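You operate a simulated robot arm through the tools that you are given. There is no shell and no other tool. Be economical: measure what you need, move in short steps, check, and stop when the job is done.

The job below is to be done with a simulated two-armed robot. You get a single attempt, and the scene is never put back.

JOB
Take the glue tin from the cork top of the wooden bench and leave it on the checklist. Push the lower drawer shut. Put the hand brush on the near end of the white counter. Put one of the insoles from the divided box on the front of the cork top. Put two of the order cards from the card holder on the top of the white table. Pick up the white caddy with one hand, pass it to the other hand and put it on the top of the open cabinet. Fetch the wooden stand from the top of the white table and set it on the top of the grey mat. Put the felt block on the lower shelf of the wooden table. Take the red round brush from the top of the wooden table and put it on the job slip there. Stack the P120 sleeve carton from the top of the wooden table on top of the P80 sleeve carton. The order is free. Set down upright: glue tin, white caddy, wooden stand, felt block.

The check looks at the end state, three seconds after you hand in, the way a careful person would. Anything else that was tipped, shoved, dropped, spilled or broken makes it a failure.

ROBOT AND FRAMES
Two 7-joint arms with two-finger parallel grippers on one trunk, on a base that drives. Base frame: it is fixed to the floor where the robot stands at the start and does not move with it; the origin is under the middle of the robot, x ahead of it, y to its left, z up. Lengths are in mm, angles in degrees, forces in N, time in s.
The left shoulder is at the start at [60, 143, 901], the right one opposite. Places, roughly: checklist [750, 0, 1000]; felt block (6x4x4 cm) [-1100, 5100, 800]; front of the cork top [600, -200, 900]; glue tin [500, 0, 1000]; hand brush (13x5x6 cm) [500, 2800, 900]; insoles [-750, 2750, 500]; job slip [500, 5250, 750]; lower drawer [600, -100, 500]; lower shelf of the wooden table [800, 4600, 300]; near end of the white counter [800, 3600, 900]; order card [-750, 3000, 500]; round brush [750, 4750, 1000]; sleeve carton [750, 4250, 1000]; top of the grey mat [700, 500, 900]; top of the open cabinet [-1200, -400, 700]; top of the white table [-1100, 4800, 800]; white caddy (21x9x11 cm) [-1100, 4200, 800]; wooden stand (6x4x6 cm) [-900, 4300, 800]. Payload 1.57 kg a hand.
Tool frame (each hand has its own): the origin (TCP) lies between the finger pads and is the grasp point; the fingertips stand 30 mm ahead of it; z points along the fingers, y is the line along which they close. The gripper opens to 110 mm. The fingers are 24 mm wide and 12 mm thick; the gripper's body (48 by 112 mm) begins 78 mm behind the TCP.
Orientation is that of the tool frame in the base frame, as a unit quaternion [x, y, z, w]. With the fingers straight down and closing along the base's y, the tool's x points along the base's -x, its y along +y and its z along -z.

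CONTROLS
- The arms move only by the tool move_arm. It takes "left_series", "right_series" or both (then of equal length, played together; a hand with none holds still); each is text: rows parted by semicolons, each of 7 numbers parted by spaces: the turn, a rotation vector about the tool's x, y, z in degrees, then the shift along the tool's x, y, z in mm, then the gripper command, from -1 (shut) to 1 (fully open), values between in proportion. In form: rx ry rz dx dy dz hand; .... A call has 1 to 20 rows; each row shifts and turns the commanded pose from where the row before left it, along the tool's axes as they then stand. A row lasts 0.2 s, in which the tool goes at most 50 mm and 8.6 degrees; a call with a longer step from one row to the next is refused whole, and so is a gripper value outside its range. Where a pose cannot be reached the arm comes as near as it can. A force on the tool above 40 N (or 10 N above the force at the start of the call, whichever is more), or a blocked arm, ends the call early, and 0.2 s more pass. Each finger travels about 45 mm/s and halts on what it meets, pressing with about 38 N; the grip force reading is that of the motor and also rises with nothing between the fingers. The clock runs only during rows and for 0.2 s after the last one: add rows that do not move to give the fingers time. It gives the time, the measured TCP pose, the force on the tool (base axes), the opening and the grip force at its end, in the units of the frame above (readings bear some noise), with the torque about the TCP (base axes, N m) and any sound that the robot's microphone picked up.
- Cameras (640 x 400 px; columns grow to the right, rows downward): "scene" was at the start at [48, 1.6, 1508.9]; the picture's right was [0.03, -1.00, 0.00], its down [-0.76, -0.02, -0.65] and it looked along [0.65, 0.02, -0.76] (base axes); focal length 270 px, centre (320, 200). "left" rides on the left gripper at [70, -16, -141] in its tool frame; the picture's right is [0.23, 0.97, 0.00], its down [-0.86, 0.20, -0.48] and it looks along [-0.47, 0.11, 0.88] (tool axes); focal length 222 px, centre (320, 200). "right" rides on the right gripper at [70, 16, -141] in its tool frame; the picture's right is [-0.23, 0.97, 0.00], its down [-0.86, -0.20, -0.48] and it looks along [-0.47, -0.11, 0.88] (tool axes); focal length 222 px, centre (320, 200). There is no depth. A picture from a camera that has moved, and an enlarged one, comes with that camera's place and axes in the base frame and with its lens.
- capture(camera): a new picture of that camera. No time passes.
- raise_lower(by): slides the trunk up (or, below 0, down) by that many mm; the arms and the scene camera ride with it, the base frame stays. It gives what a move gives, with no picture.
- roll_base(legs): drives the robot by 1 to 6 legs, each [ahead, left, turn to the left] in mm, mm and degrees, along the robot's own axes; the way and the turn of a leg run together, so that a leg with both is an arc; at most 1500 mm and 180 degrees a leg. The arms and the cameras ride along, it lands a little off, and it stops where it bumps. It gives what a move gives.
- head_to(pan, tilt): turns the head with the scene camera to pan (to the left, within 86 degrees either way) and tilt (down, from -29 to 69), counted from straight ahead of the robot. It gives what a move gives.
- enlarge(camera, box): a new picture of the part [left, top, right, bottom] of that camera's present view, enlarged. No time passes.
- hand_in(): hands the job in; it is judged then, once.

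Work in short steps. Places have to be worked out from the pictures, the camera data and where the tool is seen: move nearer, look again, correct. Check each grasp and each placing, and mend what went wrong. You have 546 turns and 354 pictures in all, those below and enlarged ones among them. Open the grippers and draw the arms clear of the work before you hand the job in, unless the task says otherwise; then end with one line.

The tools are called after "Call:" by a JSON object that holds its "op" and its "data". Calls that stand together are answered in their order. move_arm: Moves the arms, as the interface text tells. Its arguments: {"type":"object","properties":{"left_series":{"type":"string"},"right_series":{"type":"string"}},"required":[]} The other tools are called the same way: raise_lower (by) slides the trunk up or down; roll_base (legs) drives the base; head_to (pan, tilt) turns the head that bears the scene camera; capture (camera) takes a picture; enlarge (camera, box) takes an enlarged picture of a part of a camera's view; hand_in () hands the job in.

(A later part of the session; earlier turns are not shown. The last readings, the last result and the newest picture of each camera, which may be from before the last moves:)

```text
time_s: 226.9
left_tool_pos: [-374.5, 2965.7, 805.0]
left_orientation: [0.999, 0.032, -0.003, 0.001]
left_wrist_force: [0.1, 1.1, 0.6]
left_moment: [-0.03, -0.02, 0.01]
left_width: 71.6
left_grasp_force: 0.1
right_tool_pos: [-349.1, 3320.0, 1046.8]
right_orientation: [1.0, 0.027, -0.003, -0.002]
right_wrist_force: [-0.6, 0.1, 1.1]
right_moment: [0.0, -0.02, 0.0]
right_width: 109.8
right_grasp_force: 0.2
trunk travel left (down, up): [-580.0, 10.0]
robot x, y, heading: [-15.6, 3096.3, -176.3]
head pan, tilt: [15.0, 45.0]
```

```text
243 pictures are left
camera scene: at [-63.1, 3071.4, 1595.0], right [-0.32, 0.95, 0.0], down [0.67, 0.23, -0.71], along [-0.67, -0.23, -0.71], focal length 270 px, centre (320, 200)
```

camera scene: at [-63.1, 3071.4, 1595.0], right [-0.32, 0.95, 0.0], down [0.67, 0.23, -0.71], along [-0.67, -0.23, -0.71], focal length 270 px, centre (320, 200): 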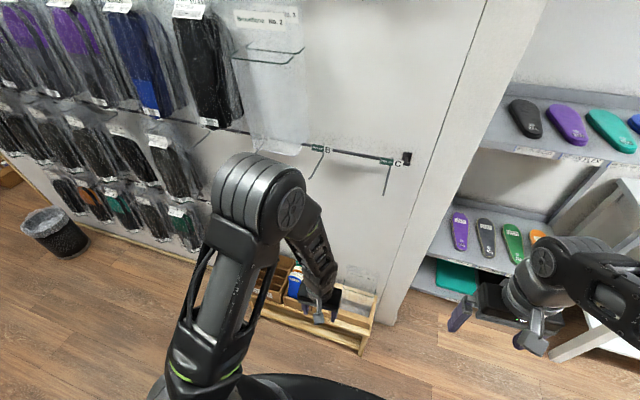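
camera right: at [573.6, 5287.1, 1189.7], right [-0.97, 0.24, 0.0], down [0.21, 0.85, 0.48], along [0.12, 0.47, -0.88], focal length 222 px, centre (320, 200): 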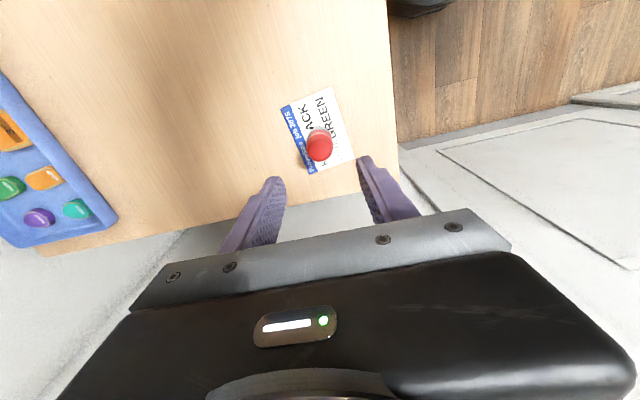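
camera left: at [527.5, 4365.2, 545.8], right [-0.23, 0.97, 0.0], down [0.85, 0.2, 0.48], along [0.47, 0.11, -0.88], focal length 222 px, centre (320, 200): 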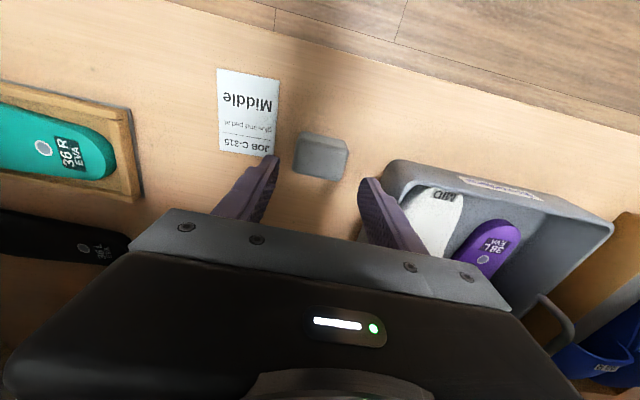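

The arm series was refused (step too long), but the drive went clean. I now lift the left hand out of the way and look down at the rack.

Call:
{"op": "move_arm", "data": {"left_series": "0 0 0 -15 15 -40 1;0 0 0 -15 15 -40 1;0 0 0 -15 15 -40 1;0 0 0 -15 15 -40 1;0 0 0 -10 15 -40 1;0 0 0 0 15 -40 1;0 0 0 0 0 0 1"}}

Call:
{"op": "roll_base", "data": {"legs": [[0, 130, -4], [100, 0, 0]]}}

Call:
{"op": "head_to", "data": {"pan": 5, "tilt": 55}}

Call:
{"op": "capture", "data": {"camera": "scene"}}

```text
time_s: 228.5
left_tool_pos: [-436.6, 2870.8, 1045.5]
left_orientation: [0.999, 0.032, -0.003, 0.0]
left_wrist_force: [-0.2, 0.4, -0.3]
left_moment: [0.0, -0.01, 0.0]
left_width: 110.2
left_grasp_force: 0.0
right_tool_pos: [-350.0, 3319.8, 1048.2]
right_orientation: [1.0, 0.027, -0.002, -0.001]
right_wrist_force: [0.4, -0.9, -0.1]
right_moment: [0.03, 0.01, -0.03]
right_width: 109.8
right_grasp_force: 0.1
trunk travel left (down, up): [-580.0, 10.0]
robot x, y, heading: [-18.0, 3095.7, -176.4]
head pan, tilt: [15.0, 45.0]
```

```text
time_s: 230.5
left_tool_pos: [-548.7, 2765.6, 1044.2]
left_orientation: [1.0, -0.001, -0.001, 0.001]
left_wrist_force: [-0.1, -0.7, 0.1]
left_moment: [-0.01, -0.07, 0.01]
left_width: 109.9
left_grasp_force: 0.1
right_tool_pos: [-431.2, 3210.5, 1047.6]
right_orientation: [1.0, -0.007, -0.002, -0.001]
right_wrist_force: [0.0, 0.5, -0.3]
right_moment: [0.05, -0.09, -0.01]
right_width: 109.7
right_grasp_force: 0.0
trunk travel left (down, up): [-580.0, 10.0]
robot x, y, heading: [-111.6, 2960.5, 180.0]
head pan, tilt: [15.0, 45.0]
```

```text
time_s: 231.3
left_tool_pos: [-547.7, 2767.1, 1045.4]
left_orientation: [1.0, -0.001, -0.003, 0.001]
left_wrist_force: [0.1, 0.6, 0.8]
left_moment: [0.01, -0.02, 0.0]
left_width: 110.1
left_grasp_force: 0.1
right_tool_pos: [-429.3, 3209.7, 1046.9]
right_orientation: [1.0, -0.007, -0.002, -0.002]
right_wrist_force: [0.2, -0.3, -0.1]
right_moment: [-0.03, -0.01, 0.02]
right_width: 110.1
right_grasp_force: 0.0
trunk travel left (down, up): [-580.0, 10.0]
robot x, y, heading: [-108.9, 2965.9, 180.1]
head pan, tilt: [5.0, 55.0]
```

```text
242 pictures are left
camera scene: at [-153.4, 2956.7, 1581.7], right [-0.09, 1.0, 0.0], down [0.82, 0.07, -0.57], along [-0.57, -0.05, -0.82], focal length 270 px, centre (320, 200)
```

scene: 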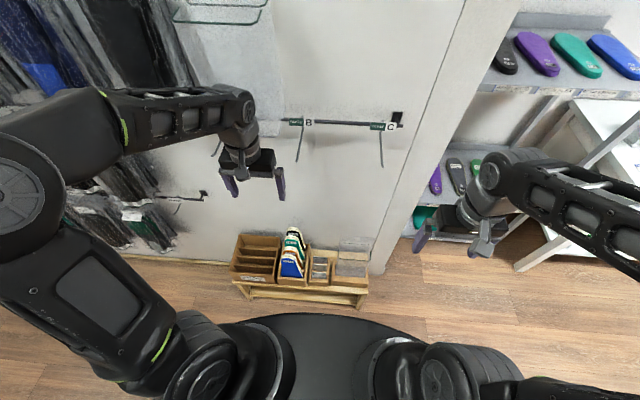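

Call:
{"op": "enlarge", "data": {"camera": "scene", "box": [220, 215, 388, 320]}}

```text
3.81 times, centred on (304, 268) of scene
camera zoom: at [-153.4, 2956.7, 1581.7], right [-0.09, 1.0, 0.0], down [0.82, 0.07, -0.57], along [-0.57, -0.05, -0.82], focal length 1030 px, centre (381, -57)
```

zoom: 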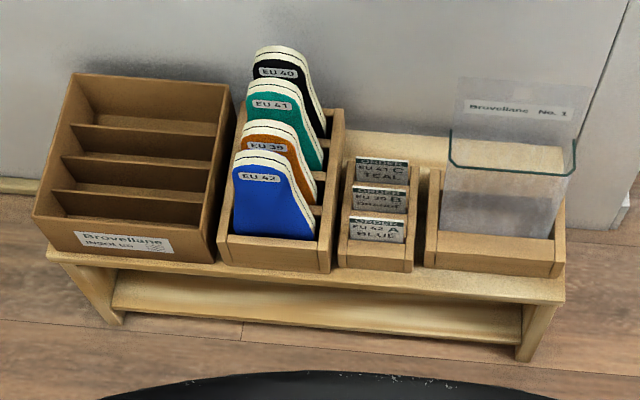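

The rack sits on a low bench (top z≈300, front x≈−534): divided box with four upright insoles at y≈2790, and three order cards (A, B, C) in a holder at y≈2914. I lower the trunk and turn the left hand 90° to pinch a card along x.

Call:
{"op": "raise_lower", "data": {"by": -300}}

Call:
{"op": "move_arm", "data": {"left_series": "0 0 -8.2 0 -10 0 0;0 0 -8.2 0 -10 0 0;0 0 -8.2 0 -10 0 0;0 0 -8.2 0 0 0 0;0 0 -8.2 0 0 0 0;0 0 -8.2 0 0 0 0;0 0 -8.2 0 0 0 0;0 0 -8.2 0 0 0 0;0 0 -8.2 0 0 0 0;0 0 -8.2 0 0 0 0;0 0 -8 0 0 0 0;0 0 0 0 0 0 0"}}

Call:
{"op": "capture", "data": {"camera": "left"}}

Call:
{"op": "capture", "data": {"camera": "scene"}}

```text
time_s: 234.3
left_tool_pos: [-546.9, 2766.1, 745.6]
left_orientation: [1.0, -0.001, -0.003, 0.001]
left_wrist_force: [-0.6, -0.3, 0.4]
left_moment: [0.0, 0.01, -0.02]
left_width: 110.3
left_grasp_force: 0.1
right_tool_pos: [-429.3, 3208.4, 748.1]
right_orientation: [1.0, -0.007, -0.002, -0.001]
right_wrist_force: [-0.5, 0.5, 0.0]
right_moment: [-0.03, 0.0, 0.02]
right_width: 109.9
right_grasp_force: 0.1
trunk travel left (down, up): [-280.0, 310.0]
robot x, y, heading: [-111.1, 2963.0, 179.8]
head pan, tilt: [5.0, 55.0]
```

```text
time_s: 236.9
left_tool_pos: [-550.7, 2795.3, 745.5]
left_orientation: [0.707, 0.707, -0.003, -0.001]
left_wrist_force: [-0.3, 0.6, 0.8]
left_moment: [0.0, 0.01, 0.02]
left_width: 54.9
left_grasp_force: 0.1
right_tool_pos: [-428.9, 3208.5, 747.1]
right_orientation: [1.0, -0.007, -0.001, -0.001]
right_wrist_force: [0.1, 0.4, -0.5]
right_moment: [0.0, 0.05, -0.01]
right_width: 109.9
right_grasp_force: 0.0
trunk travel left (down, up): [-280.0, 310.0]
robot x, y, heading: [-113.8, 2967.6, 179.8]
head pan, tilt: [5.0, 55.0]
```

```text
240 pictures are left
camera left: at [-566.9, 2865.2, 886.4], right [0.97, 0.23, -0.01], down [0.2, -0.85, 0.48], along [0.1, -0.47, -0.88], focal length 222 px, centre (320, 200)
```

left: 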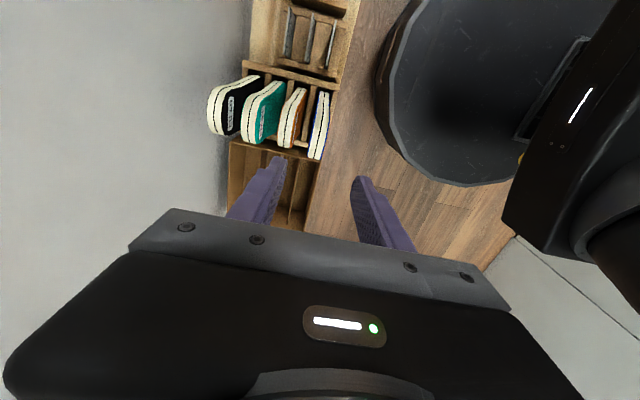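

```text
239 pictures are left
camera scene: at [-153.7, 2956.8, 1281.6], right [-0.08, 1.0, 0.0], down [0.82, 0.07, -0.57], along [-0.57, -0.05, -0.82], focal length 270 px, centre (320, 200)
```

scene: 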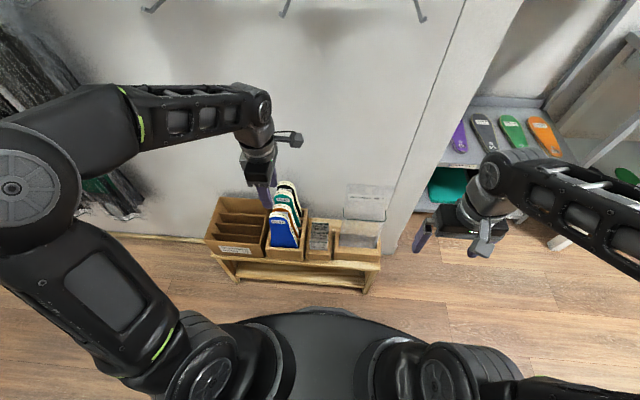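

The left camera shows the three cards at x≈−570, −605, −639, y≈2918. I move over them and lower for a close look.

Call:
{"op": "move_arm", "data": {"left_series": "0 0 0 31 -10 0 -0.3;0 0 0 31 -10 20 -0.3;0 0 0 31 -10 35 -0.3;0 0 0 30 0 38 -0.3;0 0 0 0 0 40 -0.3;0 0 0 0 0 0 -0.3"}}

Call:
{"op": "capture", "data": {"camera": "left"}}

```text
time_s: 238.3
left_tool_pos: [-580.2, 2918.6, 610.4]
left_orientation: [0.709, 0.706, -0.002, -0.001]
left_wrist_force: [-0.6, -0.4, 0.0]
left_moment: [0.01, 0.01, 0.0]
left_width: 38.7
left_grasp_force: 0.0
right_tool_pos: [-428.2, 3209.2, 747.8]
right_orientation: [1.0, -0.007, -0.002, -0.002]
right_wrist_force: [-0.4, -0.2, 0.8]
right_moment: [-0.03, -0.03, -0.02]
right_width: 109.9
right_grasp_force: 0.0
trunk travel left (down, up): [-280.0, 310.0]
robot x, y, heading: [-110.0, 2963.6, 180.0]
head pan, tilt: [5.0, 55.0]
```

```text
238 pictures are left
camera left: at [-596.8, 2987.4, 750.9], right [0.97, 0.22, -0.01], down [0.2, -0.85, 0.48], along [0.1, -0.47, -0.88], focal length 222 px, centre (320, 200)
```

left: 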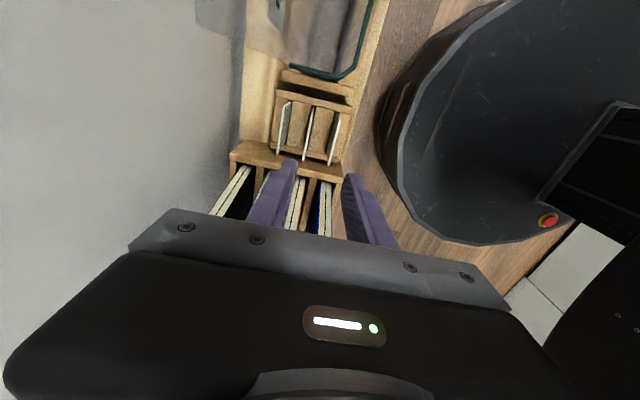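

Call:
{"op": "enlarge", "data": {"camera": "left", "box": [220, 50, 412, 210]}}

```text
2.50 times, centred on (316, 130) of left
camera zoom: at [-596.8, 2987.4, 750.9], right [0.97, 0.22, -0.01], down [0.2, -0.85, 0.48], along [0.1, -0.47, -0.88], focal length 555 px, centre (330, 375)
```

zoom: 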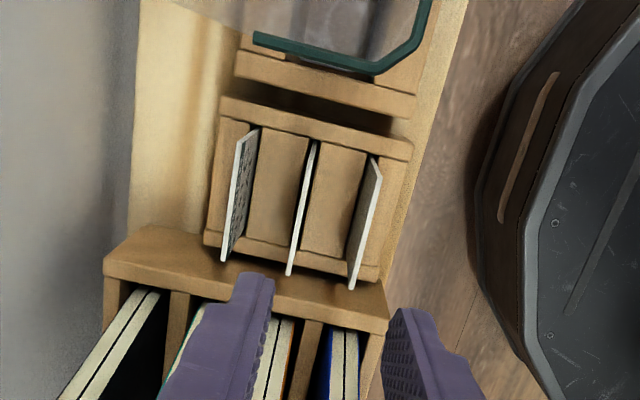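

Triangulation gives card tops at z≈466, x=−563 (A), −599 (B), −634 (C), y 2888–2952, standing 50 mm above the holder's blocks. I set the opening to 32 mm, line up on card A and lower to just above it.

Call:
{"op": "move_arm", "data": {"left_series": "0 0 0 1 17 0 -0.42;0 0 0 0 0 40 -0.42;0 0 0 0 0 40 -0.42;0 0 0 0 0 20 -0.42;0 0 0 0 0 0 -0.42"}}

Call:
{"op": "capture", "data": {"camera": "left"}}

Call:
{"op": "enlarge", "data": {"camera": "scene", "box": [230, 150, 390, 250]}}

```text
time_s: 239.5
left_tool_pos: [-565.5, 2917.6, 510.9]
left_orientation: [0.708, 0.706, -0.003, -0.001]
left_wrist_force: [0.0, -0.7, -0.5]
left_moment: [0.0, 0.02, 0.01]
left_width: 31.6
left_grasp_force: 0.0
right_tool_pos: [-429.3, 3208.8, 747.6]
right_orientation: [1.0, -0.006, -0.002, -0.001]
right_wrist_force: [0.0, -0.1, -0.4]
right_moment: [-0.02, -0.02, -0.02]
right_width: 110.0
right_grasp_force: 0.0
trunk travel left (down, up): [-280.0, 310.0]
robot x, y, heading: [-116.2, 2963.4, 179.8]
head pan, tilt: [5.0, 55.0]
```

```text
236 pictures are left
camera left: at [-580.7, 2987.1, 651.6], right [0.97, 0.22, -0.01], down [0.2, -0.85, 0.48], along [0.1, -0.47, -0.88], focal length 222 px, centre (320, 200)
```

left: 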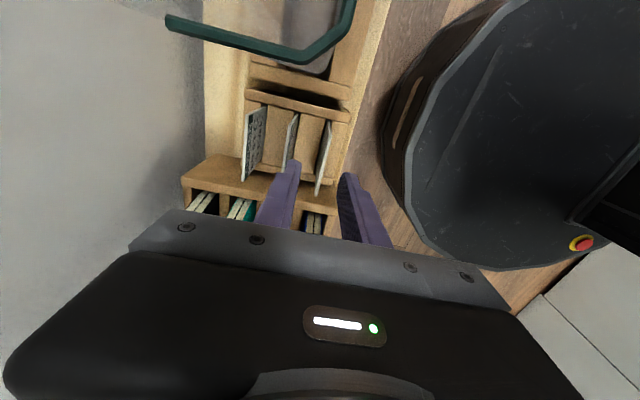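

```text
4.00 times, centred on (310, 200) of scene
camera zoom: at [-153.8, 2956.8, 1281.6], right [-0.08, 1.0, 0.0], down [0.82, 0.07, -0.57], along [-0.57, -0.05, -0.82], focal length 1082 px, centre (360, 200)
```

zoom: 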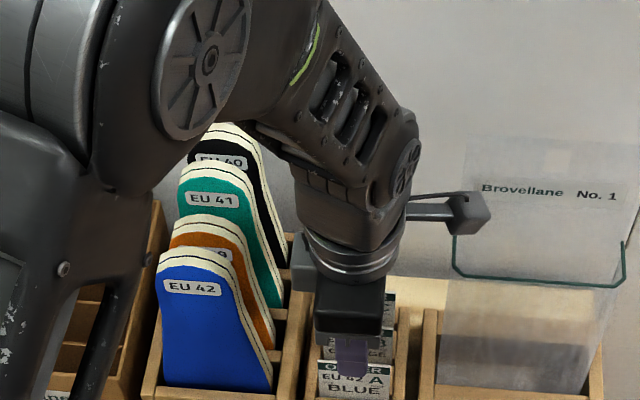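

The acrylic holder's edge (z≈600, y≈2989) would meet the camera housing if I went straight down. I tilt the hand 20° so the housing moves up and away, then check.

Call:
{"op": "move_arm", "data": {"left_series": "0 7 0 0 0 0 -0.42;0 7 0 0 0 0 -0.42;0 6 0 0 0 0 -0.42;0 0 0 0 0 0 -0.42"}}

Call:
{"op": "capture", "data": {"camera": "left"}}

Call:
{"op": "enlarge", "data": {"camera": "scene", "box": [230, 150, 390, 250]}}

```text
time_s: 240.5
left_tool_pos: [-565.6, 2920.2, 509.6]
left_orientation: [0.698, 0.695, 0.121, -0.123]
left_wrist_force: [0.0, 0.0, 0.1]
left_moment: [0.01, 0.02, -0.02]
left_width: 31.8
left_grasp_force: 0.0
right_tool_pos: [-429.3, 3208.2, 747.5]
right_orientation: [1.0, -0.008, -0.002, -0.002]
right_wrist_force: [-0.2, -0.6, 0.6]
right_moment: [0.03, 0.02, -0.02]
right_width: 109.9
right_grasp_force: 0.0
trunk travel left (down, up): [-280.0, 310.0]
robot x, y, heading: [-111.5, 2969.9, 180.1]
head pan, tilt: [5.0, 55.0]
```

```text
234 pictures are left
camera left: at [-580.1, 2935.6, 668.0], right [0.97, 0.21, 0.07], down [0.2, -0.97, 0.16], along [0.1, -0.14, -0.98], focal length 222 px, centre (320, 200)
```

left: 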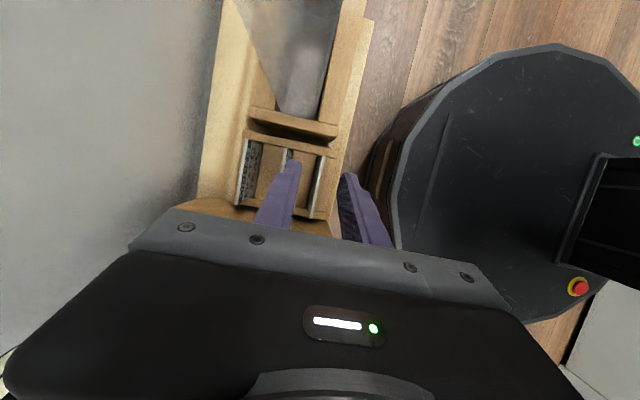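

```text
4.00 times, centred on (310, 200) of scene
camera zoom: at [-153.7, 2956.6, 1281.6], right [-0.08, 1.0, 0.0], down [0.82, 0.07, -0.57], along [-0.57, -0.05, -0.82], focal length 1082 px, centre (360, 200)
```

zoom: 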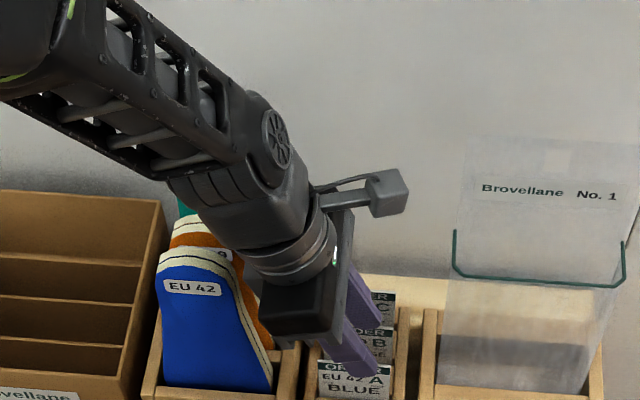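

Clear of the acrylic now; but the wrist comes near the blue insole. I reduce the tilt to 14°, shift 6 mm toward +y, and will grip only the card's top 25 mm (TCP z≈472).

Call:
{"op": "move_arm", "data": {"left_series": "0 -6 0 5 0 0 -0.42;0 0 0 -2.4 0 10 -0.42;0 0 0 -2.4 0 10 -0.42;0 0 0 0 0 0 -0.42"}}

Call:
{"op": "capture", "data": {"camera": "left"}}

Call:
{"op": "enlarge", "data": {"camera": "scene", "box": [230, 150, 390, 250]}}

```text
time_s: 241.5
left_tool_pos: [-564.3, 2925.6, 493.9]
left_orientation: [0.704, 0.7, 0.084, -0.087]
left_wrist_force: [0.9, 0.4, -0.2]
left_moment: [-0.02, 0.02, 0.03]
left_width: 32.0
left_grasp_force: 0.0
right_tool_pos: [-429.1, 3209.5, 748.0]
right_orientation: [1.0, -0.007, -0.002, -0.002]
right_wrist_force: [-0.5, -0.1, -0.8]
right_moment: [-0.02, 0.02, 0.0]
right_width: 109.8
right_grasp_force: 0.2
trunk travel left (down, up): [-280.0, 310.0]
robot x, y, heading: [-110.7, 2964.9, 180.0]
head pan, tilt: [5.0, 55.0]
```

```text
232 pictures are left
camera left: at [-580.1, 2957.6, 647.0], right [0.97, 0.22, 0.05], down [0.2, -0.95, 0.26], along [0.1, -0.24, -0.96], focal length 222 px, centre (320, 200)
```

left: 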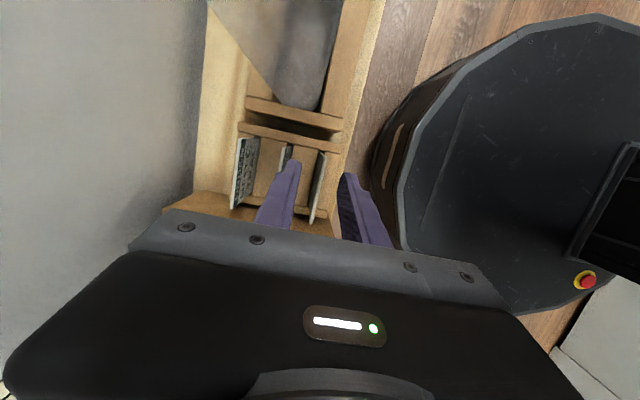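

```text
4.00 times, centred on (310, 200) of scene
camera zoom: at [-153.8, 2956.8, 1281.6], right [-0.08, 1.0, 0.0], down [0.82, 0.07, -0.57], along [-0.57, -0.05, -0.82], focal length 1082 px, centre (360, 200)
```

zoom: 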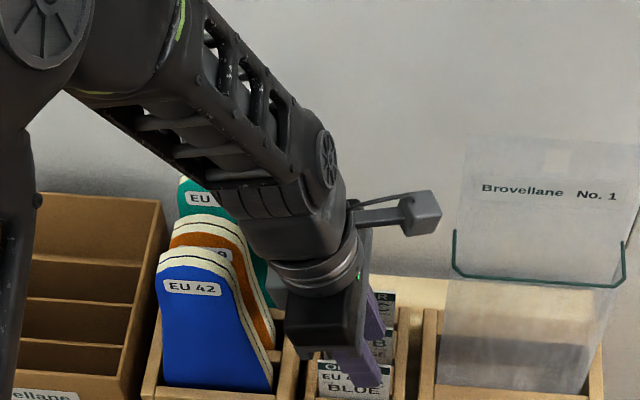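

Card A lies between the fingertips, card B outside. I lower the last 22 mm and close.

Call:
{"op": "move_arm", "data": {"left_series": "0 0 0 -2.6 0 11 -0.42;0 0 0 -2.6 0 10.5 -0.42;0 0 0 0 0 0 -0.42;0 0 0 0 0 0 -1;0 0 0 0 0 0 -1;0 0 0 0 0 0 -1"}}

Call:
{"op": "capture", "data": {"camera": "left"}}

Call:
{"op": "enlarge", "data": {"camera": "scene", "box": [230, 150, 390, 250]}}

```text
time_s: 242.9
left_tool_pos: [-563.3, 2924.1, 470.0]
left_orientation: [0.703, 0.701, 0.084, -0.088]
left_wrist_force: [0.6, -0.3, 0.4]
left_moment: [0.0, 0.01, -0.02]
left_width: 1.1
left_grasp_force: 22.9
right_tool_pos: [-428.3, 3208.8, 747.7]
right_orientation: [1.0, -0.007, -0.002, -0.002]
right_wrist_force: [0.0, 0.1, -0.2]
right_moment: [0.0, -0.02, 0.02]
right_width: 110.2
right_grasp_force: 0.0
trunk travel left (down, up): [-280.0, 310.0]
robot x, y, heading: [-113.6, 2963.7, 180.1]
head pan, tilt: [5.0, 55.0]
```

```text
230 pictures are left
camera left: at [-579.9, 2957.0, 624.2], right [0.97, 0.22, 0.05], down [0.2, -0.95, 0.26], along [0.1, -0.24, -0.96], focal length 222 px, centre (320, 200)
```

left: 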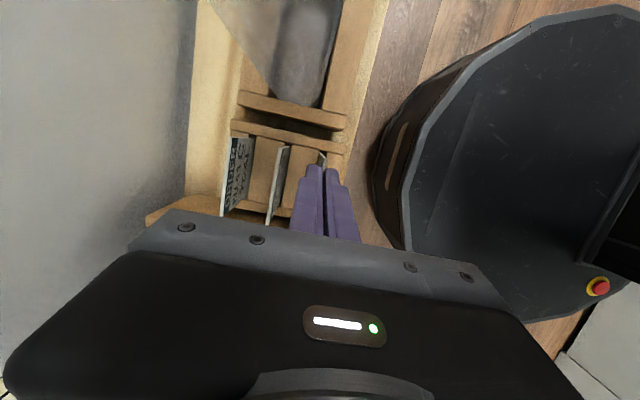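

```text
4.00 times, centred on (310, 200) of scene
camera zoom: at [-153.7, 2956.8, 1281.6], right [-0.08, 1.0, 0.0], down [0.82, 0.07, -0.57], along [-0.57, -0.05, -0.82], focal length 1082 px, centre (360, 200)
```

zoom: 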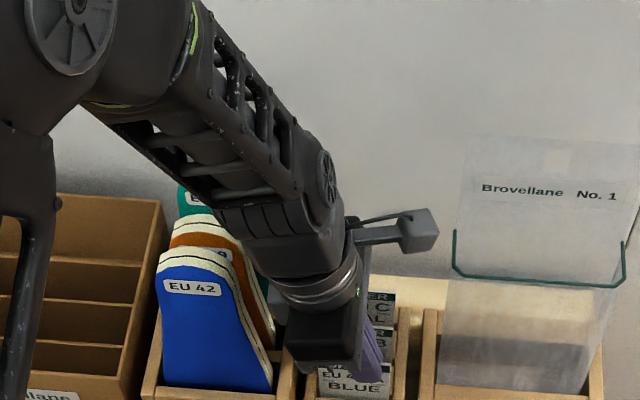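

Width 1.1 mm — the card is pinched. I lift straight up and check.

Call:
{"op": "move_arm", "data": {"left_series": "0 0 0 4.8 0 -19.4 -1;0 0 0 8.5 0 -34 -1;0 0 0 8.5 0 -34 -1;0 0 0 8.5 0 -34 -1;0 0 0 8.5 0 -34 -1;0 0 0 0 0 0 -1"}}

Call:
{"op": "capture", "data": {"camera": "left"}}

Call:
{"op": "enlarge", "data": {"camera": "scene", "box": [230, 110, 390, 250]}}

```text
time_s: 244.3
left_tool_pos: [-565.6, 2924.4, 633.5]
left_orientation: [0.703, 0.701, 0.084, -0.087]
left_wrist_force: [0.4, 0.4, 0.8]
left_moment: [0.0, -0.02, 0.03]
left_width: 0.6
left_grasp_force: 23.0
right_tool_pos: [-429.8, 3208.1, 748.4]
right_orientation: [1.0, -0.008, -0.001, -0.002]
right_wrist_force: [0.4, 0.8, -0.4]
right_moment: [0.01, 0.02, 0.01]
right_width: 110.0
right_grasp_force: 0.1
trunk travel left (down, up): [-280.0, 310.0]
robot x, y, heading: [-113.9, 2962.6, 179.4]
head pan, tilt: [5.0, 55.0]
```

```text
228 pictures are left
camera left: at [-580.7, 2956.5, 787.0], right [0.97, 0.22, 0.05], down [0.2, -0.95, 0.26], along [0.1, -0.24, -0.96], focal length 222 px, centre (320, 200)
```

left: 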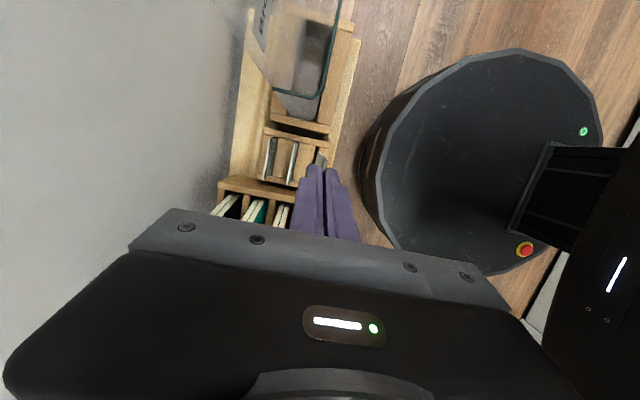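

```text
2.86 times, centred on (310, 180) of scene
camera zoom: at [-153.5, 2956.8, 1281.6], right [-0.08, 1.0, 0.0], down [0.82, 0.07, -0.57], along [-0.57, -0.05, -0.82], focal length 773 px, centre (349, 257)
```

zoom: 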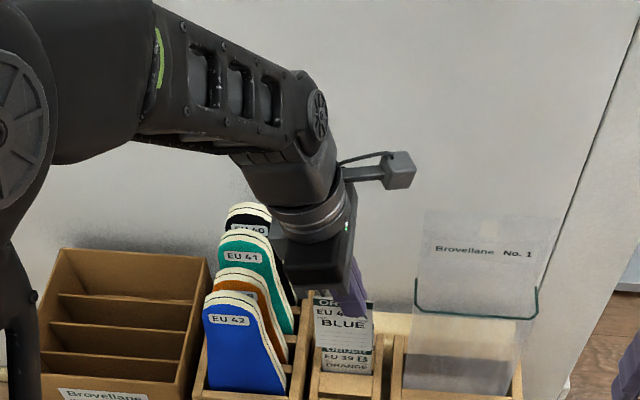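

Card A is out. I move the left hand with it up and aside, and bring the right hand (turned −90°, so its camera also lies on the +y side) over card B.

Call:
{"op": "move_arm", "data": {"left_series": "0 0 0 -31 16 -24 -1;0 0 0 -31 16 -24 -1;0 0 0 -31 16 -24 -1;0 0 0 -31 16 -24 -1;0 0 0 -31 16 -24 -1;0 0 0 0 0 0 -1;0 0 0 0 0 0 -1;0 0 0 0 0 0 -1;0 0 0 0 0 0 -1;0 0 0 0 0 0 -1;0 0 0 0 0 0 -1;0 0 0 0 0 0 -1", "right_series": "0 0 -8.2 -10 0 0 -0.42;0 0 -8.2 0 0 0 -0.42;0 0 -8.2 0 0 0 -0.42;0 0 -8.2 0 0 0 -0.42;0 0 -8.2 0 0 0 -0.42;0 0 -8.2 0 0 0 -0.42;0 0 -8.2 0 0 0 -0.42;0 0 -8.2 0 0 0 -0.42;0 0 -8.2 0 0 0 -0.42;0 0 -8.2 0 0 0 -0.42;0 0 -8 0 0 0 -0.42;0 0 0 0 0 0 -0.42"}}

Call:
{"op": "capture", "data": {"camera": "scene"}}

Call:
{"op": "capture", "data": {"camera": "right"}}

```text
time_s: 246.9
left_tool_pos: [-485.1, 2746.5, 710.6]
left_orientation: [0.704, 0.7, 0.084, -0.087]
left_wrist_force: [-0.2, 0.0, -0.6]
left_moment: [0.03, 0.01, -0.03]
left_width: 0.8
left_grasp_force: 22.9
right_tool_pos: [-438.8, 3208.9, 748.1]
right_orientation: [0.71, 0.704, -0.001, -0.003]
right_wrist_force: [-0.6, 0.5, -0.2]
right_moment: [0.01, -0.02, -0.04]
right_width: 31.5
right_grasp_force: 0.1
trunk travel left (down, up): [-280.0, 310.0]
robot x, y, heading: [-113.5, 2963.3, 179.6]
head pan, tilt: [5.0, 55.0]
```

```text
226 pictures are left
camera scene: at [-153.7, 2956.8, 1281.6], right [-0.08, 1.0, 0.0], down [0.82, 0.07, -0.57], along [-0.57, -0.05, -0.82], focal length 270 px, centre (320, 200)
```

scene: 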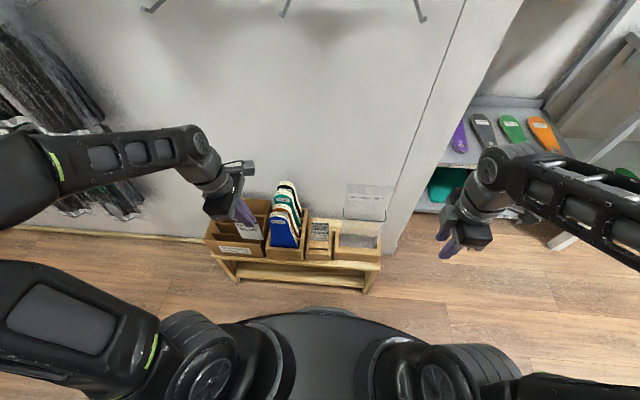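

```text
225 pictures are left
camera right: at [-421.4, 3278.3, 889.4], right [0.97, -0.24, 0.0], down [-0.21, -0.85, 0.48], along [-0.12, -0.46, -0.88], focal length 222 px, centre (320, 200)
```

right: 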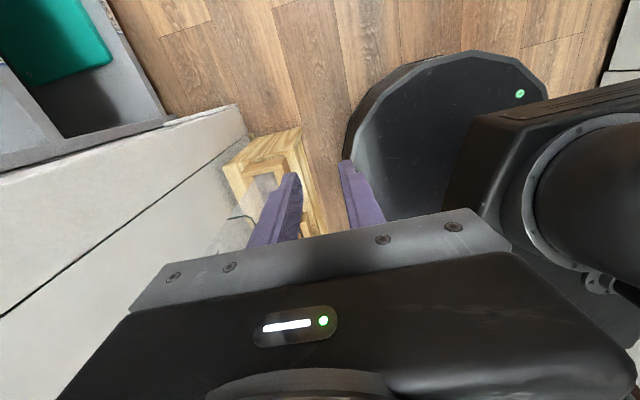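

Right hand turned fine. I move it at height over card B (−599, 2926) and tilt 14°.

Call:
{"op": "move_arm", "data": {"right_series": "0 0 0 -40 -23 0 -0.42;0 0 0 -40 -23 0 -0.42;0 0 0 -40 -23 0 -0.42;0 0 0 -40 -23 0 -0.42;0 0 0 -40 -23 0 -0.42;0 0 0 -40 -23 0 -0.42;0 0 0 -41 -22 0 -0.42;0 7 0 0 0 0 -0.42;0 7 0 0 0 0 -0.42;0 0 0 0 0 40 -0.42;0 0 0 0 0 0 -0.42"}}

Call:
{"op": "capture", "data": {"camera": "right"}}

Call:
{"op": "capture", "data": {"camera": "scene"}}

```text
time_s: 249.3
left_tool_pos: [-486.0, 2746.7, 710.0]
left_orientation: [0.703, 0.701, 0.083, -0.088]
left_wrist_force: [-0.6, 0.7, -1.0]
left_moment: [0.02, -0.02, 0.01]
left_width: 0.6
left_grasp_force: 22.5
right_tool_pos: [-603.2, 2939.2, 709.0]
right_orientation: [0.707, 0.697, 0.087, -0.089]
right_wrist_force: [-0.7, -0.8, 0.4]
right_moment: [0.01, -0.01, 0.0]
right_width: 32.0
right_grasp_force: 0.0
trunk travel left (down, up): [-280.0, 310.0]
robot x, y, heading: [-113.7, 2966.0, 180.2]
head pan, tilt: [5.0, 55.0]
```

```text
224 pictures are left
camera right: at [-585.6, 2972.9, 863.7], right [0.97, -0.23, -0.06], down [-0.21, -0.94, 0.25], along [-0.12, -0.23, -0.97], focal length 222 px, centre (320, 200)
```

right: 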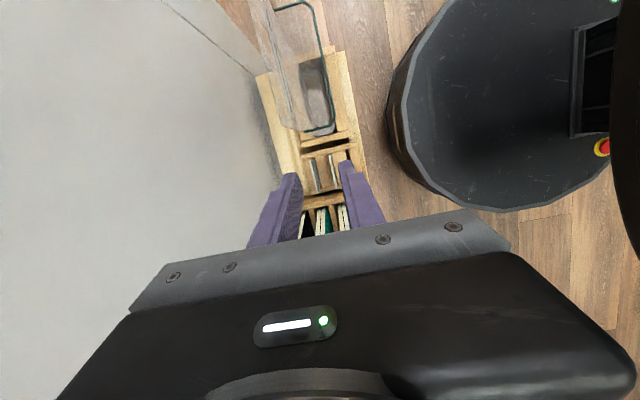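

```text
223 pictures are left
camera scene: at [-153.9, 2956.9, 1281.6], right [-0.08, 1.0, 0.0], down [0.82, 0.07, -0.57], along [-0.57, -0.05, -0.82], focal length 270 px, centre (320, 200)
```

scene: 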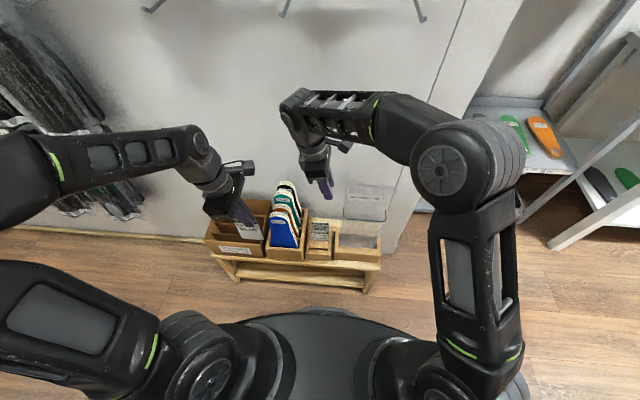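

Card B sits where expected. I lower to z≈514 for a check.

Call:
{"op": "move_arm", "data": {"right_series": "0 0 0 -12 0.8 37 -0.42;0 0 0 -12 0.8 37 -0.42;0 0 0 -12 0.8 37 -0.42;0 0 0 -12 0.8 37 -0.42;0 0 0 -12 0.8 37 -0.42;0 0 0 0 0 0 -0.42"}}

Call:
{"op": "enlarge", "data": {"camera": "right", "box": [220, 50, 412, 230]}}

Call:
{"op": "enlarge", "data": {"camera": "scene", "box": [230, 110, 390, 250]}}

```text
time_s: 250.7
left_tool_pos: [-486.0, 2745.8, 710.7]
left_orientation: [0.703, 0.7, 0.084, -0.087]
left_wrist_force: [0.7, -0.3, -0.5]
left_moment: [0.01, 0.04, -0.01]
left_width: 0.8
left_grasp_force: 22.8
right_tool_pos: [-599.9, 2926.4, 514.0]
right_orientation: [0.707, 0.697, 0.087, -0.088]
right_wrist_force: [0.4, -0.7, 0.3]
right_moment: [0.0, -0.01, -0.05]
right_width: 31.6
right_grasp_force: 0.0
trunk travel left (down, up): [-280.0, 310.0]
robot x, y, heading: [-107.0, 2962.3, 179.8]
head pan, tilt: [5.0, 55.0]
```

```text
2.22 times, centred on (316, 140) of right
camera zoom: at [-582.4, 2959.7, 667.9], right [0.97, -0.23, -0.06], down [-0.21, -0.94, 0.26], along [-0.12, -0.23, -0.97], focal length 494 px, centre (329, 333)
```

zoom: 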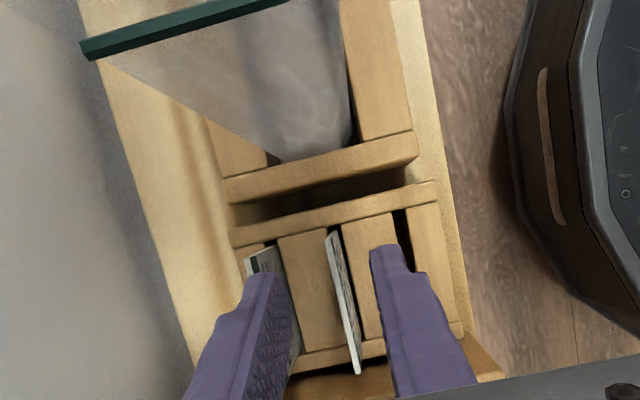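

```text
2.86 times, centred on (310, 180) of scene
camera zoom: at [-153.9, 2956.6, 1281.6], right [-0.08, 1.0, 0.0], down [0.82, 0.07, -0.57], along [-0.57, -0.05, -0.82], focal length 773 px, centre (349, 257)
```

zoom: 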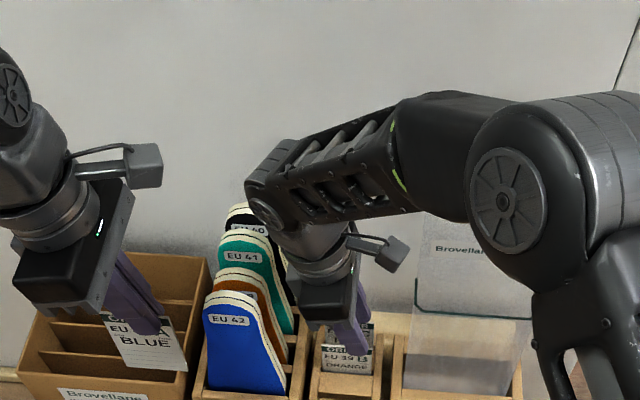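

Card B is centred between the fingers; to be safe beside card C I narrow the opening to 25 mm, then lower to z≈473 and close.

Call:
{"op": "move_arm", "data": {"right_series": "0 0 0 0 1 0 -0.55;0 0 0 -3.4 0 13.6 -0.55;0 0 0 -3.4 0 13.6 -0.55;0 0 0 -3.2 0 12.6 -0.55;0 0 0 0 0 0 -0.55;0 0 0 0 0 0 -1;0 0 0 0 0 0 -1;0 0 0 0 0 0 -1"}}

Call:
{"op": "enlarge", "data": {"camera": "right", "box": [220, 50, 412, 230]}}

```text
time_s: 252.5
left_tool_pos: [-485.7, 2747.2, 712.3]
left_orientation: [0.704, 0.7, 0.084, -0.087]
left_wrist_force: [-0.6, 0.2, -0.3]
left_moment: [-0.01, -0.03, 0.03]
left_width: 0.7
left_grasp_force: 23.0
right_tool_pos: [-598.1, 2926.5, 473.5]
right_orientation: [0.706, 0.697, 0.087, -0.088]
right_wrist_force: [-0.5, -0.6, -0.2]
right_moment: [-0.05, -0.01, -0.01]
right_width: 0.9
right_grasp_force: 22.8
trunk travel left (down, up): [-280.0, 310.0]
robot x, y, heading: [-110.8, 2961.2, 179.7]
head pan, tilt: [5.0, 55.0]
```

```text
2.22 times, centred on (316, 140) of right
camera zoom: at [-581.2, 2960.1, 627.1], right [0.97, -0.23, -0.06], down [-0.21, -0.94, 0.26], along [-0.12, -0.24, -0.97], focal length 494 px, centre (329, 333)
```

zoom: 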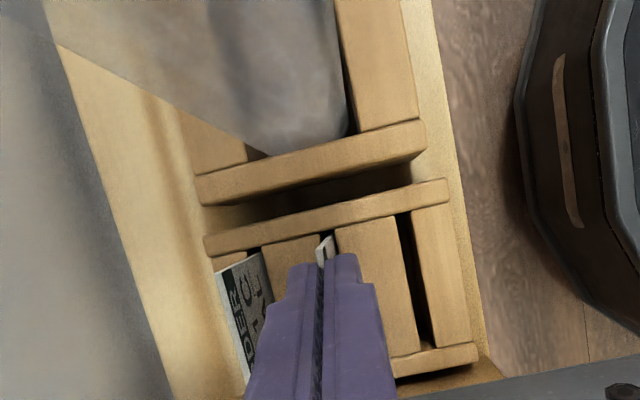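

Card B is pinched (0.9 mm). I lift it straight up about 200 mm.

Call:
{"op": "move_arm", "data": {"right_series": "0 0 0 4.8 0 -19.4 -1;0 0 0 9.5 0 -38 -1;0 0 0 9.5 0 -38 -1;0 0 0 9.5 0 -38 -1;0 0 0 9.5 0 -38 -1;0 0 0 9.5 0 -38 -1;0 0 0 0 0 0 -1"}}

Call:
{"op": "capture", "data": {"camera": "scene"}}

Call:
{"op": "capture", "data": {"camera": "right"}}

```text
time_s: 254.1
left_tool_pos: [-485.9, 2746.0, 712.0]
left_orientation: [0.703, 0.701, 0.084, -0.088]
left_wrist_force: [-0.1, 0.2, 0.3]
left_moment: [0.0, 0.02, 0.0]
left_width: 0.5
left_grasp_force: 22.5
right_tool_pos: [-597.1, 2925.5, 687.6]
right_orientation: [0.706, 0.697, 0.088, -0.087]
right_wrist_force: [-0.1, 0.8, 0.4]
right_moment: [-0.02, -0.05, 0.01]
right_width: 0.7
right_grasp_force: 23.3
trunk travel left (down, up): [-280.0, 310.0]
robot x, y, heading: [-112.3, 2963.8, 179.7]
head pan, tilt: [5.0, 55.0]
```

```text
219 pictures are left
camera scene: at [-153.6, 2956.7, 1281.6], right [-0.08, 1.0, 0.0], down [0.82, 0.07, -0.57], along [-0.57, -0.05, -0.82], focal length 270 px, centre (320, 200)
```

scene: 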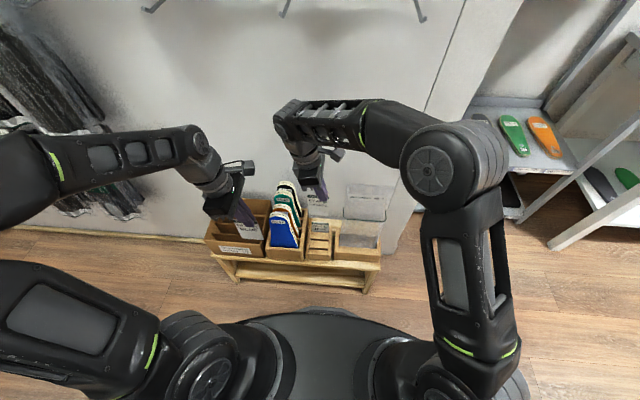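

```text
218 pictures are left
camera right: at [-579.4, 2957.8, 841.9], right [0.97, -0.23, -0.06], down [-0.21, -0.94, 0.26], along [-0.12, -0.24, -0.97], focal length 222 px, centre (320, 200)
```

right: 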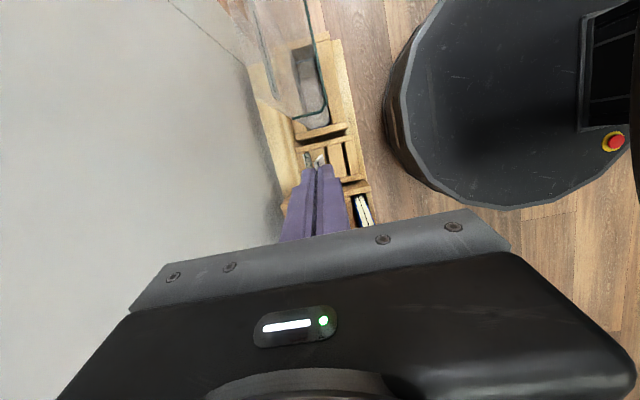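

Both cards are held. I undo the 14° tilts, back off, raise the trunk and drive to the white table's free right part.

Call:
{"op": "roll_base", "data": {"legs": [[-150, 0, 0]]}}

Call:
{"op": "raise_lower", "data": {"by": 300}}

Call:
{"op": "move_arm", "data": {"left_series": "0 -7 0 0 0 0 -1;0 -7 0 0 0 0 -1;0 0 0 0 0 0 -1", "right_series": "0 -7 0 0 0 0 -1;0 -7 0 0 0 0 -1;0 0 0 0 0 0 -1"}}

Call:
{"op": "roll_base", "data": {"legs": [[0, -1300, 0], [0, -530, 0]]}}

Call:
{"op": "head_to", "data": {"pan": 0, "tilt": 45}}

Call:
{"op": "capture", "data": {"camera": "scene"}}

```text
time_s: 255.4
left_tool_pos: [-334.9, 2746.1, 710.4]
left_orientation: [0.703, 0.701, 0.084, -0.087]
left_wrist_force: [-0.2, -0.9, 0.0]
left_moment: [-0.02, 0.0, 0.01]
left_width: 0.7
left_grasp_force: 22.8
right_tool_pos: [-445.2, 2925.6, 686.9]
right_orientation: [0.706, 0.697, 0.086, -0.088]
right_wrist_force: [-0.5, 0.4, -0.3]
right_moment: [0.01, -0.03, -0.03]
right_width: 0.6
right_grasp_force: 23.7
trunk travel left (down, up): [-280.0, 310.0]
robot x, y, heading: [39.6, 2962.6, 179.9]
head pan, tilt: [5.0, 55.0]
```

```text
time_s: 258.4
left_tool_pos: [-335.1, 2746.5, 1009.6]
left_orientation: [0.704, 0.7, 0.084, -0.087]
left_wrist_force: [0.7, 0.7, -0.2]
left_moment: [0.02, -0.02, 0.0]
left_width: 0.9
left_grasp_force: 23.1
right_tool_pos: [-445.3, 2925.5, 987.4]
right_orientation: [0.707, 0.696, 0.087, -0.088]
right_wrist_force: [-0.1, 0.0, -0.5]
right_moment: [0.02, -0.01, -0.02]
right_width: 0.8
right_grasp_force: 22.7
trunk travel left (down, up): [-580.0, 10.0]
robot x, y, heading: [40.1, 2964.4, 179.8]
head pan, tilt: [5.0, 55.0]
```

```text
time_s: 259.2
left_tool_pos: [-335.4, 2744.4, 1010.4]
left_orientation: [0.708, 0.706, -0.002, -0.001]
left_wrist_force: [0.8, -0.4, 0.0]
left_moment: [0.01, 0.01, -0.01]
left_width: 0.7
left_grasp_force: 23.3
right_tool_pos: [-444.2, 2924.3, 988.4]
right_orientation: [0.712, 0.702, 0.0, -0.001]
right_wrist_force: [-0.2, 0.4, 0.2]
right_moment: [0.05, 0.0, 0.04]
right_width: 0.5
right_grasp_force: 22.9
trunk travel left (down, up): [-580.0, 10.0]
robot x, y, heading: [38.8, 2961.5, 179.8]
head pan, tilt: [5.0, 55.0]
```

```text
time_s: 268.5
left_tool_pos: [-351.1, 4571.4, 1010.7]
left_orientation: [0.696, 0.718, -0.004, -0.001]
left_wrist_force: [0.4, -0.5, -0.3]
left_moment: [-0.01, 0.01, -0.02]
left_width: 0.5
left_grasp_force: 23.4
right_tool_pos: [-468.5, 4745.9, 986.8]
right_orientation: [0.7, 0.714, 0.0, -0.002]
right_wrist_force: [0.3, -0.2, -0.3]
right_moment: [0.01, 0.06, -0.01]
right_width: 0.7
right_grasp_force: 23.0
trunk travel left (down, up): [-580.0, 10.0]
robot x, y, heading: [12.6, 4799.7, -178.1]
head pan, tilt: [5.0, 55.0]
```

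```text
time_s: 269.2
left_tool_pos: [-351.9, 4570.7, 1011.0]
left_orientation: [0.697, 0.718, -0.003, -0.001]
left_wrist_force: [0.1, -0.1, -0.1]
left_moment: [-0.02, -0.01, -0.01]
left_width: 0.8
left_grasp_force: 23.4
right_tool_pos: [-468.4, 4745.1, 987.5]
right_orientation: [0.7, 0.714, 0.0, -0.003]
right_wrist_force: [0.7, -0.7, 0.1]
right_moment: [-0.02, 0.01, 0.03]
right_width: 0.4
right_grasp_force: 22.6
trunk travel left (down, up): [-580.0, 10.0]
robot x, y, heading: [15.3, 4800.8, -177.8]
head pan, tilt: [0.0, 45.0]
```

```text
217 pictures are left
camera scene: at [-37.2, 4798.6, 1595.0], right [-0.03, 1.0, 0.0], down [0.71, 0.02, -0.71], along [-0.71, -0.02, -0.71], focal length 270 px, centre (320, 200)
```

scene: 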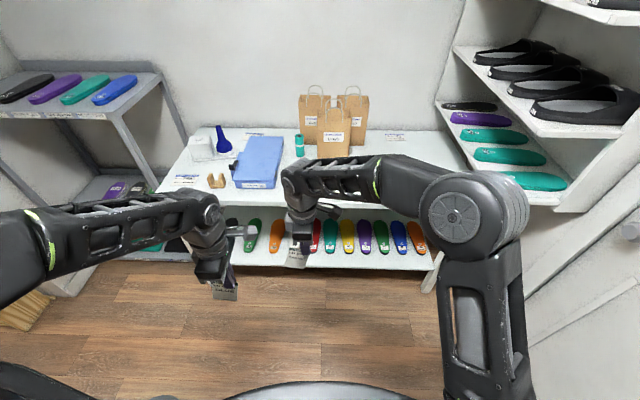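

I square the heading, drive to x≈−235, move the right hand to y≈4990 and tilt it forward so the card comes near-horizontal.

Call:
{"op": "roll_base", "data": {"legs": [[0, 0, -2.2], [250, 0, 0]]}}

Call:
{"op": "move_arm", "data": {"right_series": "0 0 0 42 0 0 -1;0 0 0 42 0 0 -1;0 0 0 42 0 0 -1;0 0 0 42 0 0 -1;0 0 0 42 0 0 -1;0 0 0 40 0 0 -1;8 0 0 0 0 0 -1;8 0 0 0 0 0 -1;8 0 0 0 0 0 -1;8 0 0 0 0 0 -1;8 0 0 0 0 0 -1;8 0 0 0 0 0 -1;8 0 0 0 0 0 -1;8 0 0 0 0 0 -1;8 0 0 0 0 0 -1;0 0 0 0 0 0 -1"}}

Call:
{"op": "capture", "data": {"camera": "scene"}}

Call:
{"op": "capture", "data": {"camera": "right"}}

```text
time_s: 271.4
left_tool_pos: [-617.3, 4590.2, 1010.5]
left_orientation: [0.712, 0.702, -0.002, -0.001]
left_wrist_force: [-0.8, 0.1, -0.2]
left_moment: [0.02, -0.02, -0.01]
left_width: 1.0
left_grasp_force: 22.8
right_tool_pos: [-726.4, 4769.5, 986.3]
right_orientation: [0.715, 0.699, 0.001, -0.002]
right_wrist_force: [0.5, 0.1, 0.4]
right_moment: [-0.01, -0.02, -0.02]
right_width: 0.5
right_grasp_force: 23.0
trunk travel left (down, up): [-580.0, 10.0]
robot x, y, heading: [-241.2, 4802.3, 179.3]
head pan, tilt: [0.0, 45.0]
```

```text
time_s: 274.8
left_tool_pos: [-617.2, 4589.5, 1011.2]
left_orientation: [0.712, 0.702, -0.001, -0.001]
left_wrist_force: [-0.4, -0.5, 0.9]
left_moment: [-0.02, -0.02, 0.0]
left_width: 0.6
left_grasp_force: 23.1
right_tool_pos: [-756.5, 5018.6, 983.2]
right_orientation: [0.622, 0.619, -0.333, -0.344]
right_wrist_force: [0.9, 0.9, 0.9]
right_moment: [0.02, -0.01, -0.01]
right_width: 0.5
right_grasp_force: 22.6
right hand out of reach, approached as far as the arm can: row 12, 13, 14, 15
trunk travel left (down, up): [-580.0, 10.0]
robot x, y, heading: [-238.5, 4805.2, 179.3]
head pan, tilt: [0.0, 45.0]
```

```text
216 pictures are left
camera scene: at [-291.5, 4803.5, 1595.0], right [0.01, 1.0, 0.0], down [0.71, -0.01, -0.71], along [-0.71, 0.01, -0.71], focal length 270 px, centre (320, 200)
```

scene: 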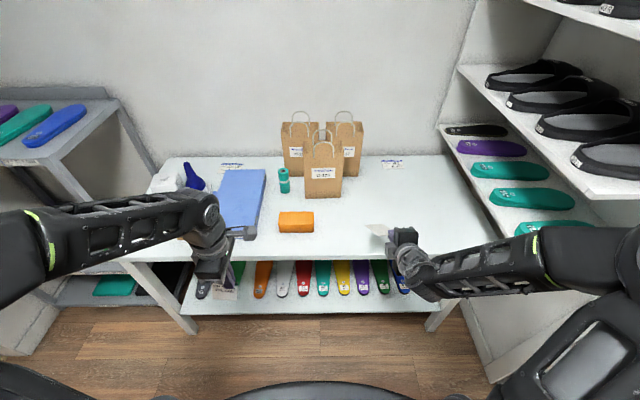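

```text
215 pictures are left
camera right: at [-627.9, 5086.6, 1046.5], right [0.53, -0.22, -0.82], down [0.28, -0.86, 0.42], along [-0.8, -0.45, -0.39], focal length 222 px, centre (320, 200)
```

right: 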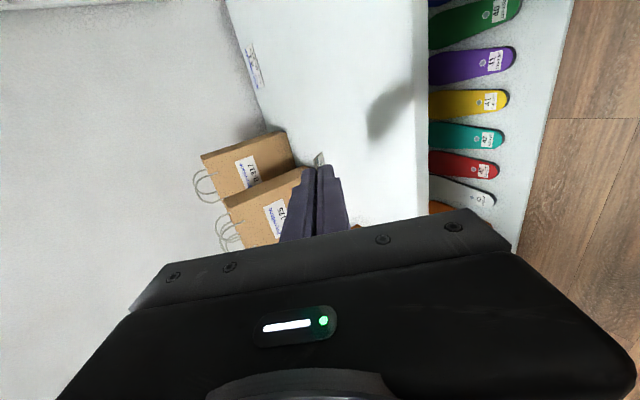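

The hand reached 57° of tilt with the card sticking out forward. I extend 100 mm forward and down, and try to tilt further.

Call:
{"op": "move_arm", "data": {"right_series": "0 0 0 0 -1 38 -1;0 0 0 0 -1 38 -1;0 0 0 0 -1 38 -1;8 0 0 0 0 0 -1;8 0 0 0 0 0 -1;0 0 0 0 0 0 -1"}}

Call:
{"op": "capture", "data": {"camera": "scene"}}

```text
time_s: 276.2
left_tool_pos: [-615.5, 4590.0, 1010.0]
left_orientation: [0.711, 0.703, -0.003, 0.0]
left_wrist_force: [-0.5, 0.7, -0.8]
left_moment: [-0.03, -0.01, -0.02]
left_width: 0.6
left_grasp_force: 22.6
right_tool_pos: [-855.6, 5019.2, 924.9]
right_orientation: [0.622, 0.62, -0.333, -0.344]
right_wrist_force: [0.4, -0.2, -0.4]
right_moment: [-0.05, 0.02, 0.0]
right_width: 0.8
right_grasp_force: 22.7
right hand out of reach, approached as far as the arm can: row 4, 5
trunk travel left (down, up): [-580.0, 10.0]
robot x, y, heading: [-240.4, 4803.0, 179.3]
head pan, tilt: [0.0, 45.0]
```

```text
214 pictures are left
camera scene: at [-291.5, 4803.5, 1595.1], right [0.01, 1.0, 0.0], down [0.71, -0.01, -0.71], along [-0.71, 0.01, -0.71], focal length 270 px, centre (320, 200)
```

scene: 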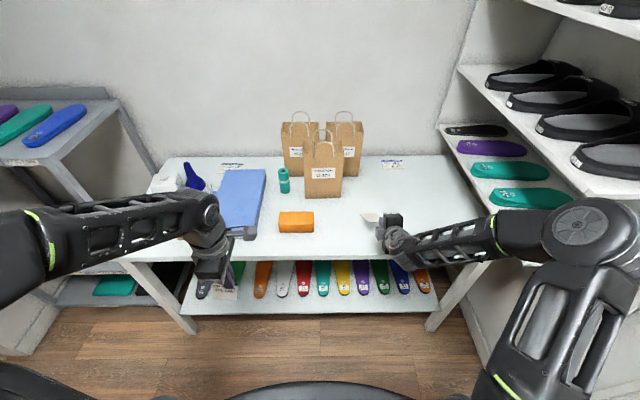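

57° is the wrist's limit here, which is fine. I lower straight until the card's far edge nears the table.

Call:
{"op": "move_arm", "data": {"right_series": "0 0 0 0 21 13.5 -1;0 0 0 0 21 13.5 -1;0 0 0 0 0 0 -1"}}

Call:
{"op": "enlarge", "data": {"camera": "scene", "box": [310, 170, 470, 280]}}

```text
time_s: 277.0
left_tool_pos: [-617.0, 4589.2, 1010.1]
left_orientation: [0.712, 0.702, -0.003, -0.001]
left_wrist_force: [0.1, -0.3, -0.6]
left_moment: [0.03, -0.03, -0.02]
left_width: 0.7
left_grasp_force: 22.8
right_tool_pos: [-856.1, 5021.5, 874.0]
right_orientation: [0.623, 0.62, -0.331, -0.344]
right_wrist_force: [1.2, -0.5, 0.3]
right_moment: [0.01, 0.0, -0.02]
right_width: 0.6
right_grasp_force: 22.8
trunk travel left (down, up): [-580.0, 10.0]
robot x, y, heading: [-240.8, 4801.0, 179.1]
head pan, tilt: [0.0, 45.0]
```

```text
3.64 times, centred on (390, 225) of scene
camera zoom: at [-292.4, 4802.0, 1595.1], right [0.01, 1.0, 0.0], down [0.71, -0.01, -0.71], along [-0.71, 0.01, -0.71], focal length 983 px, centre (66, 109)
```

zoom: 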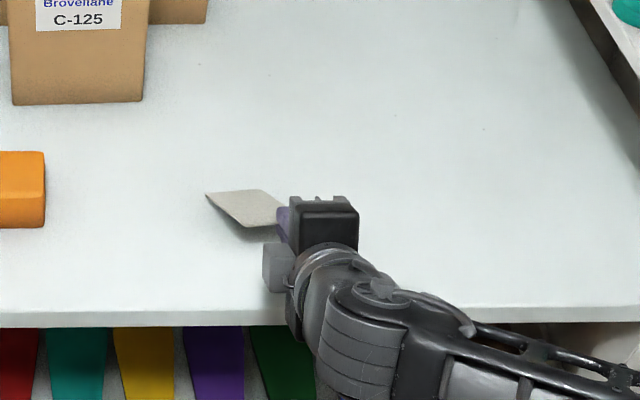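

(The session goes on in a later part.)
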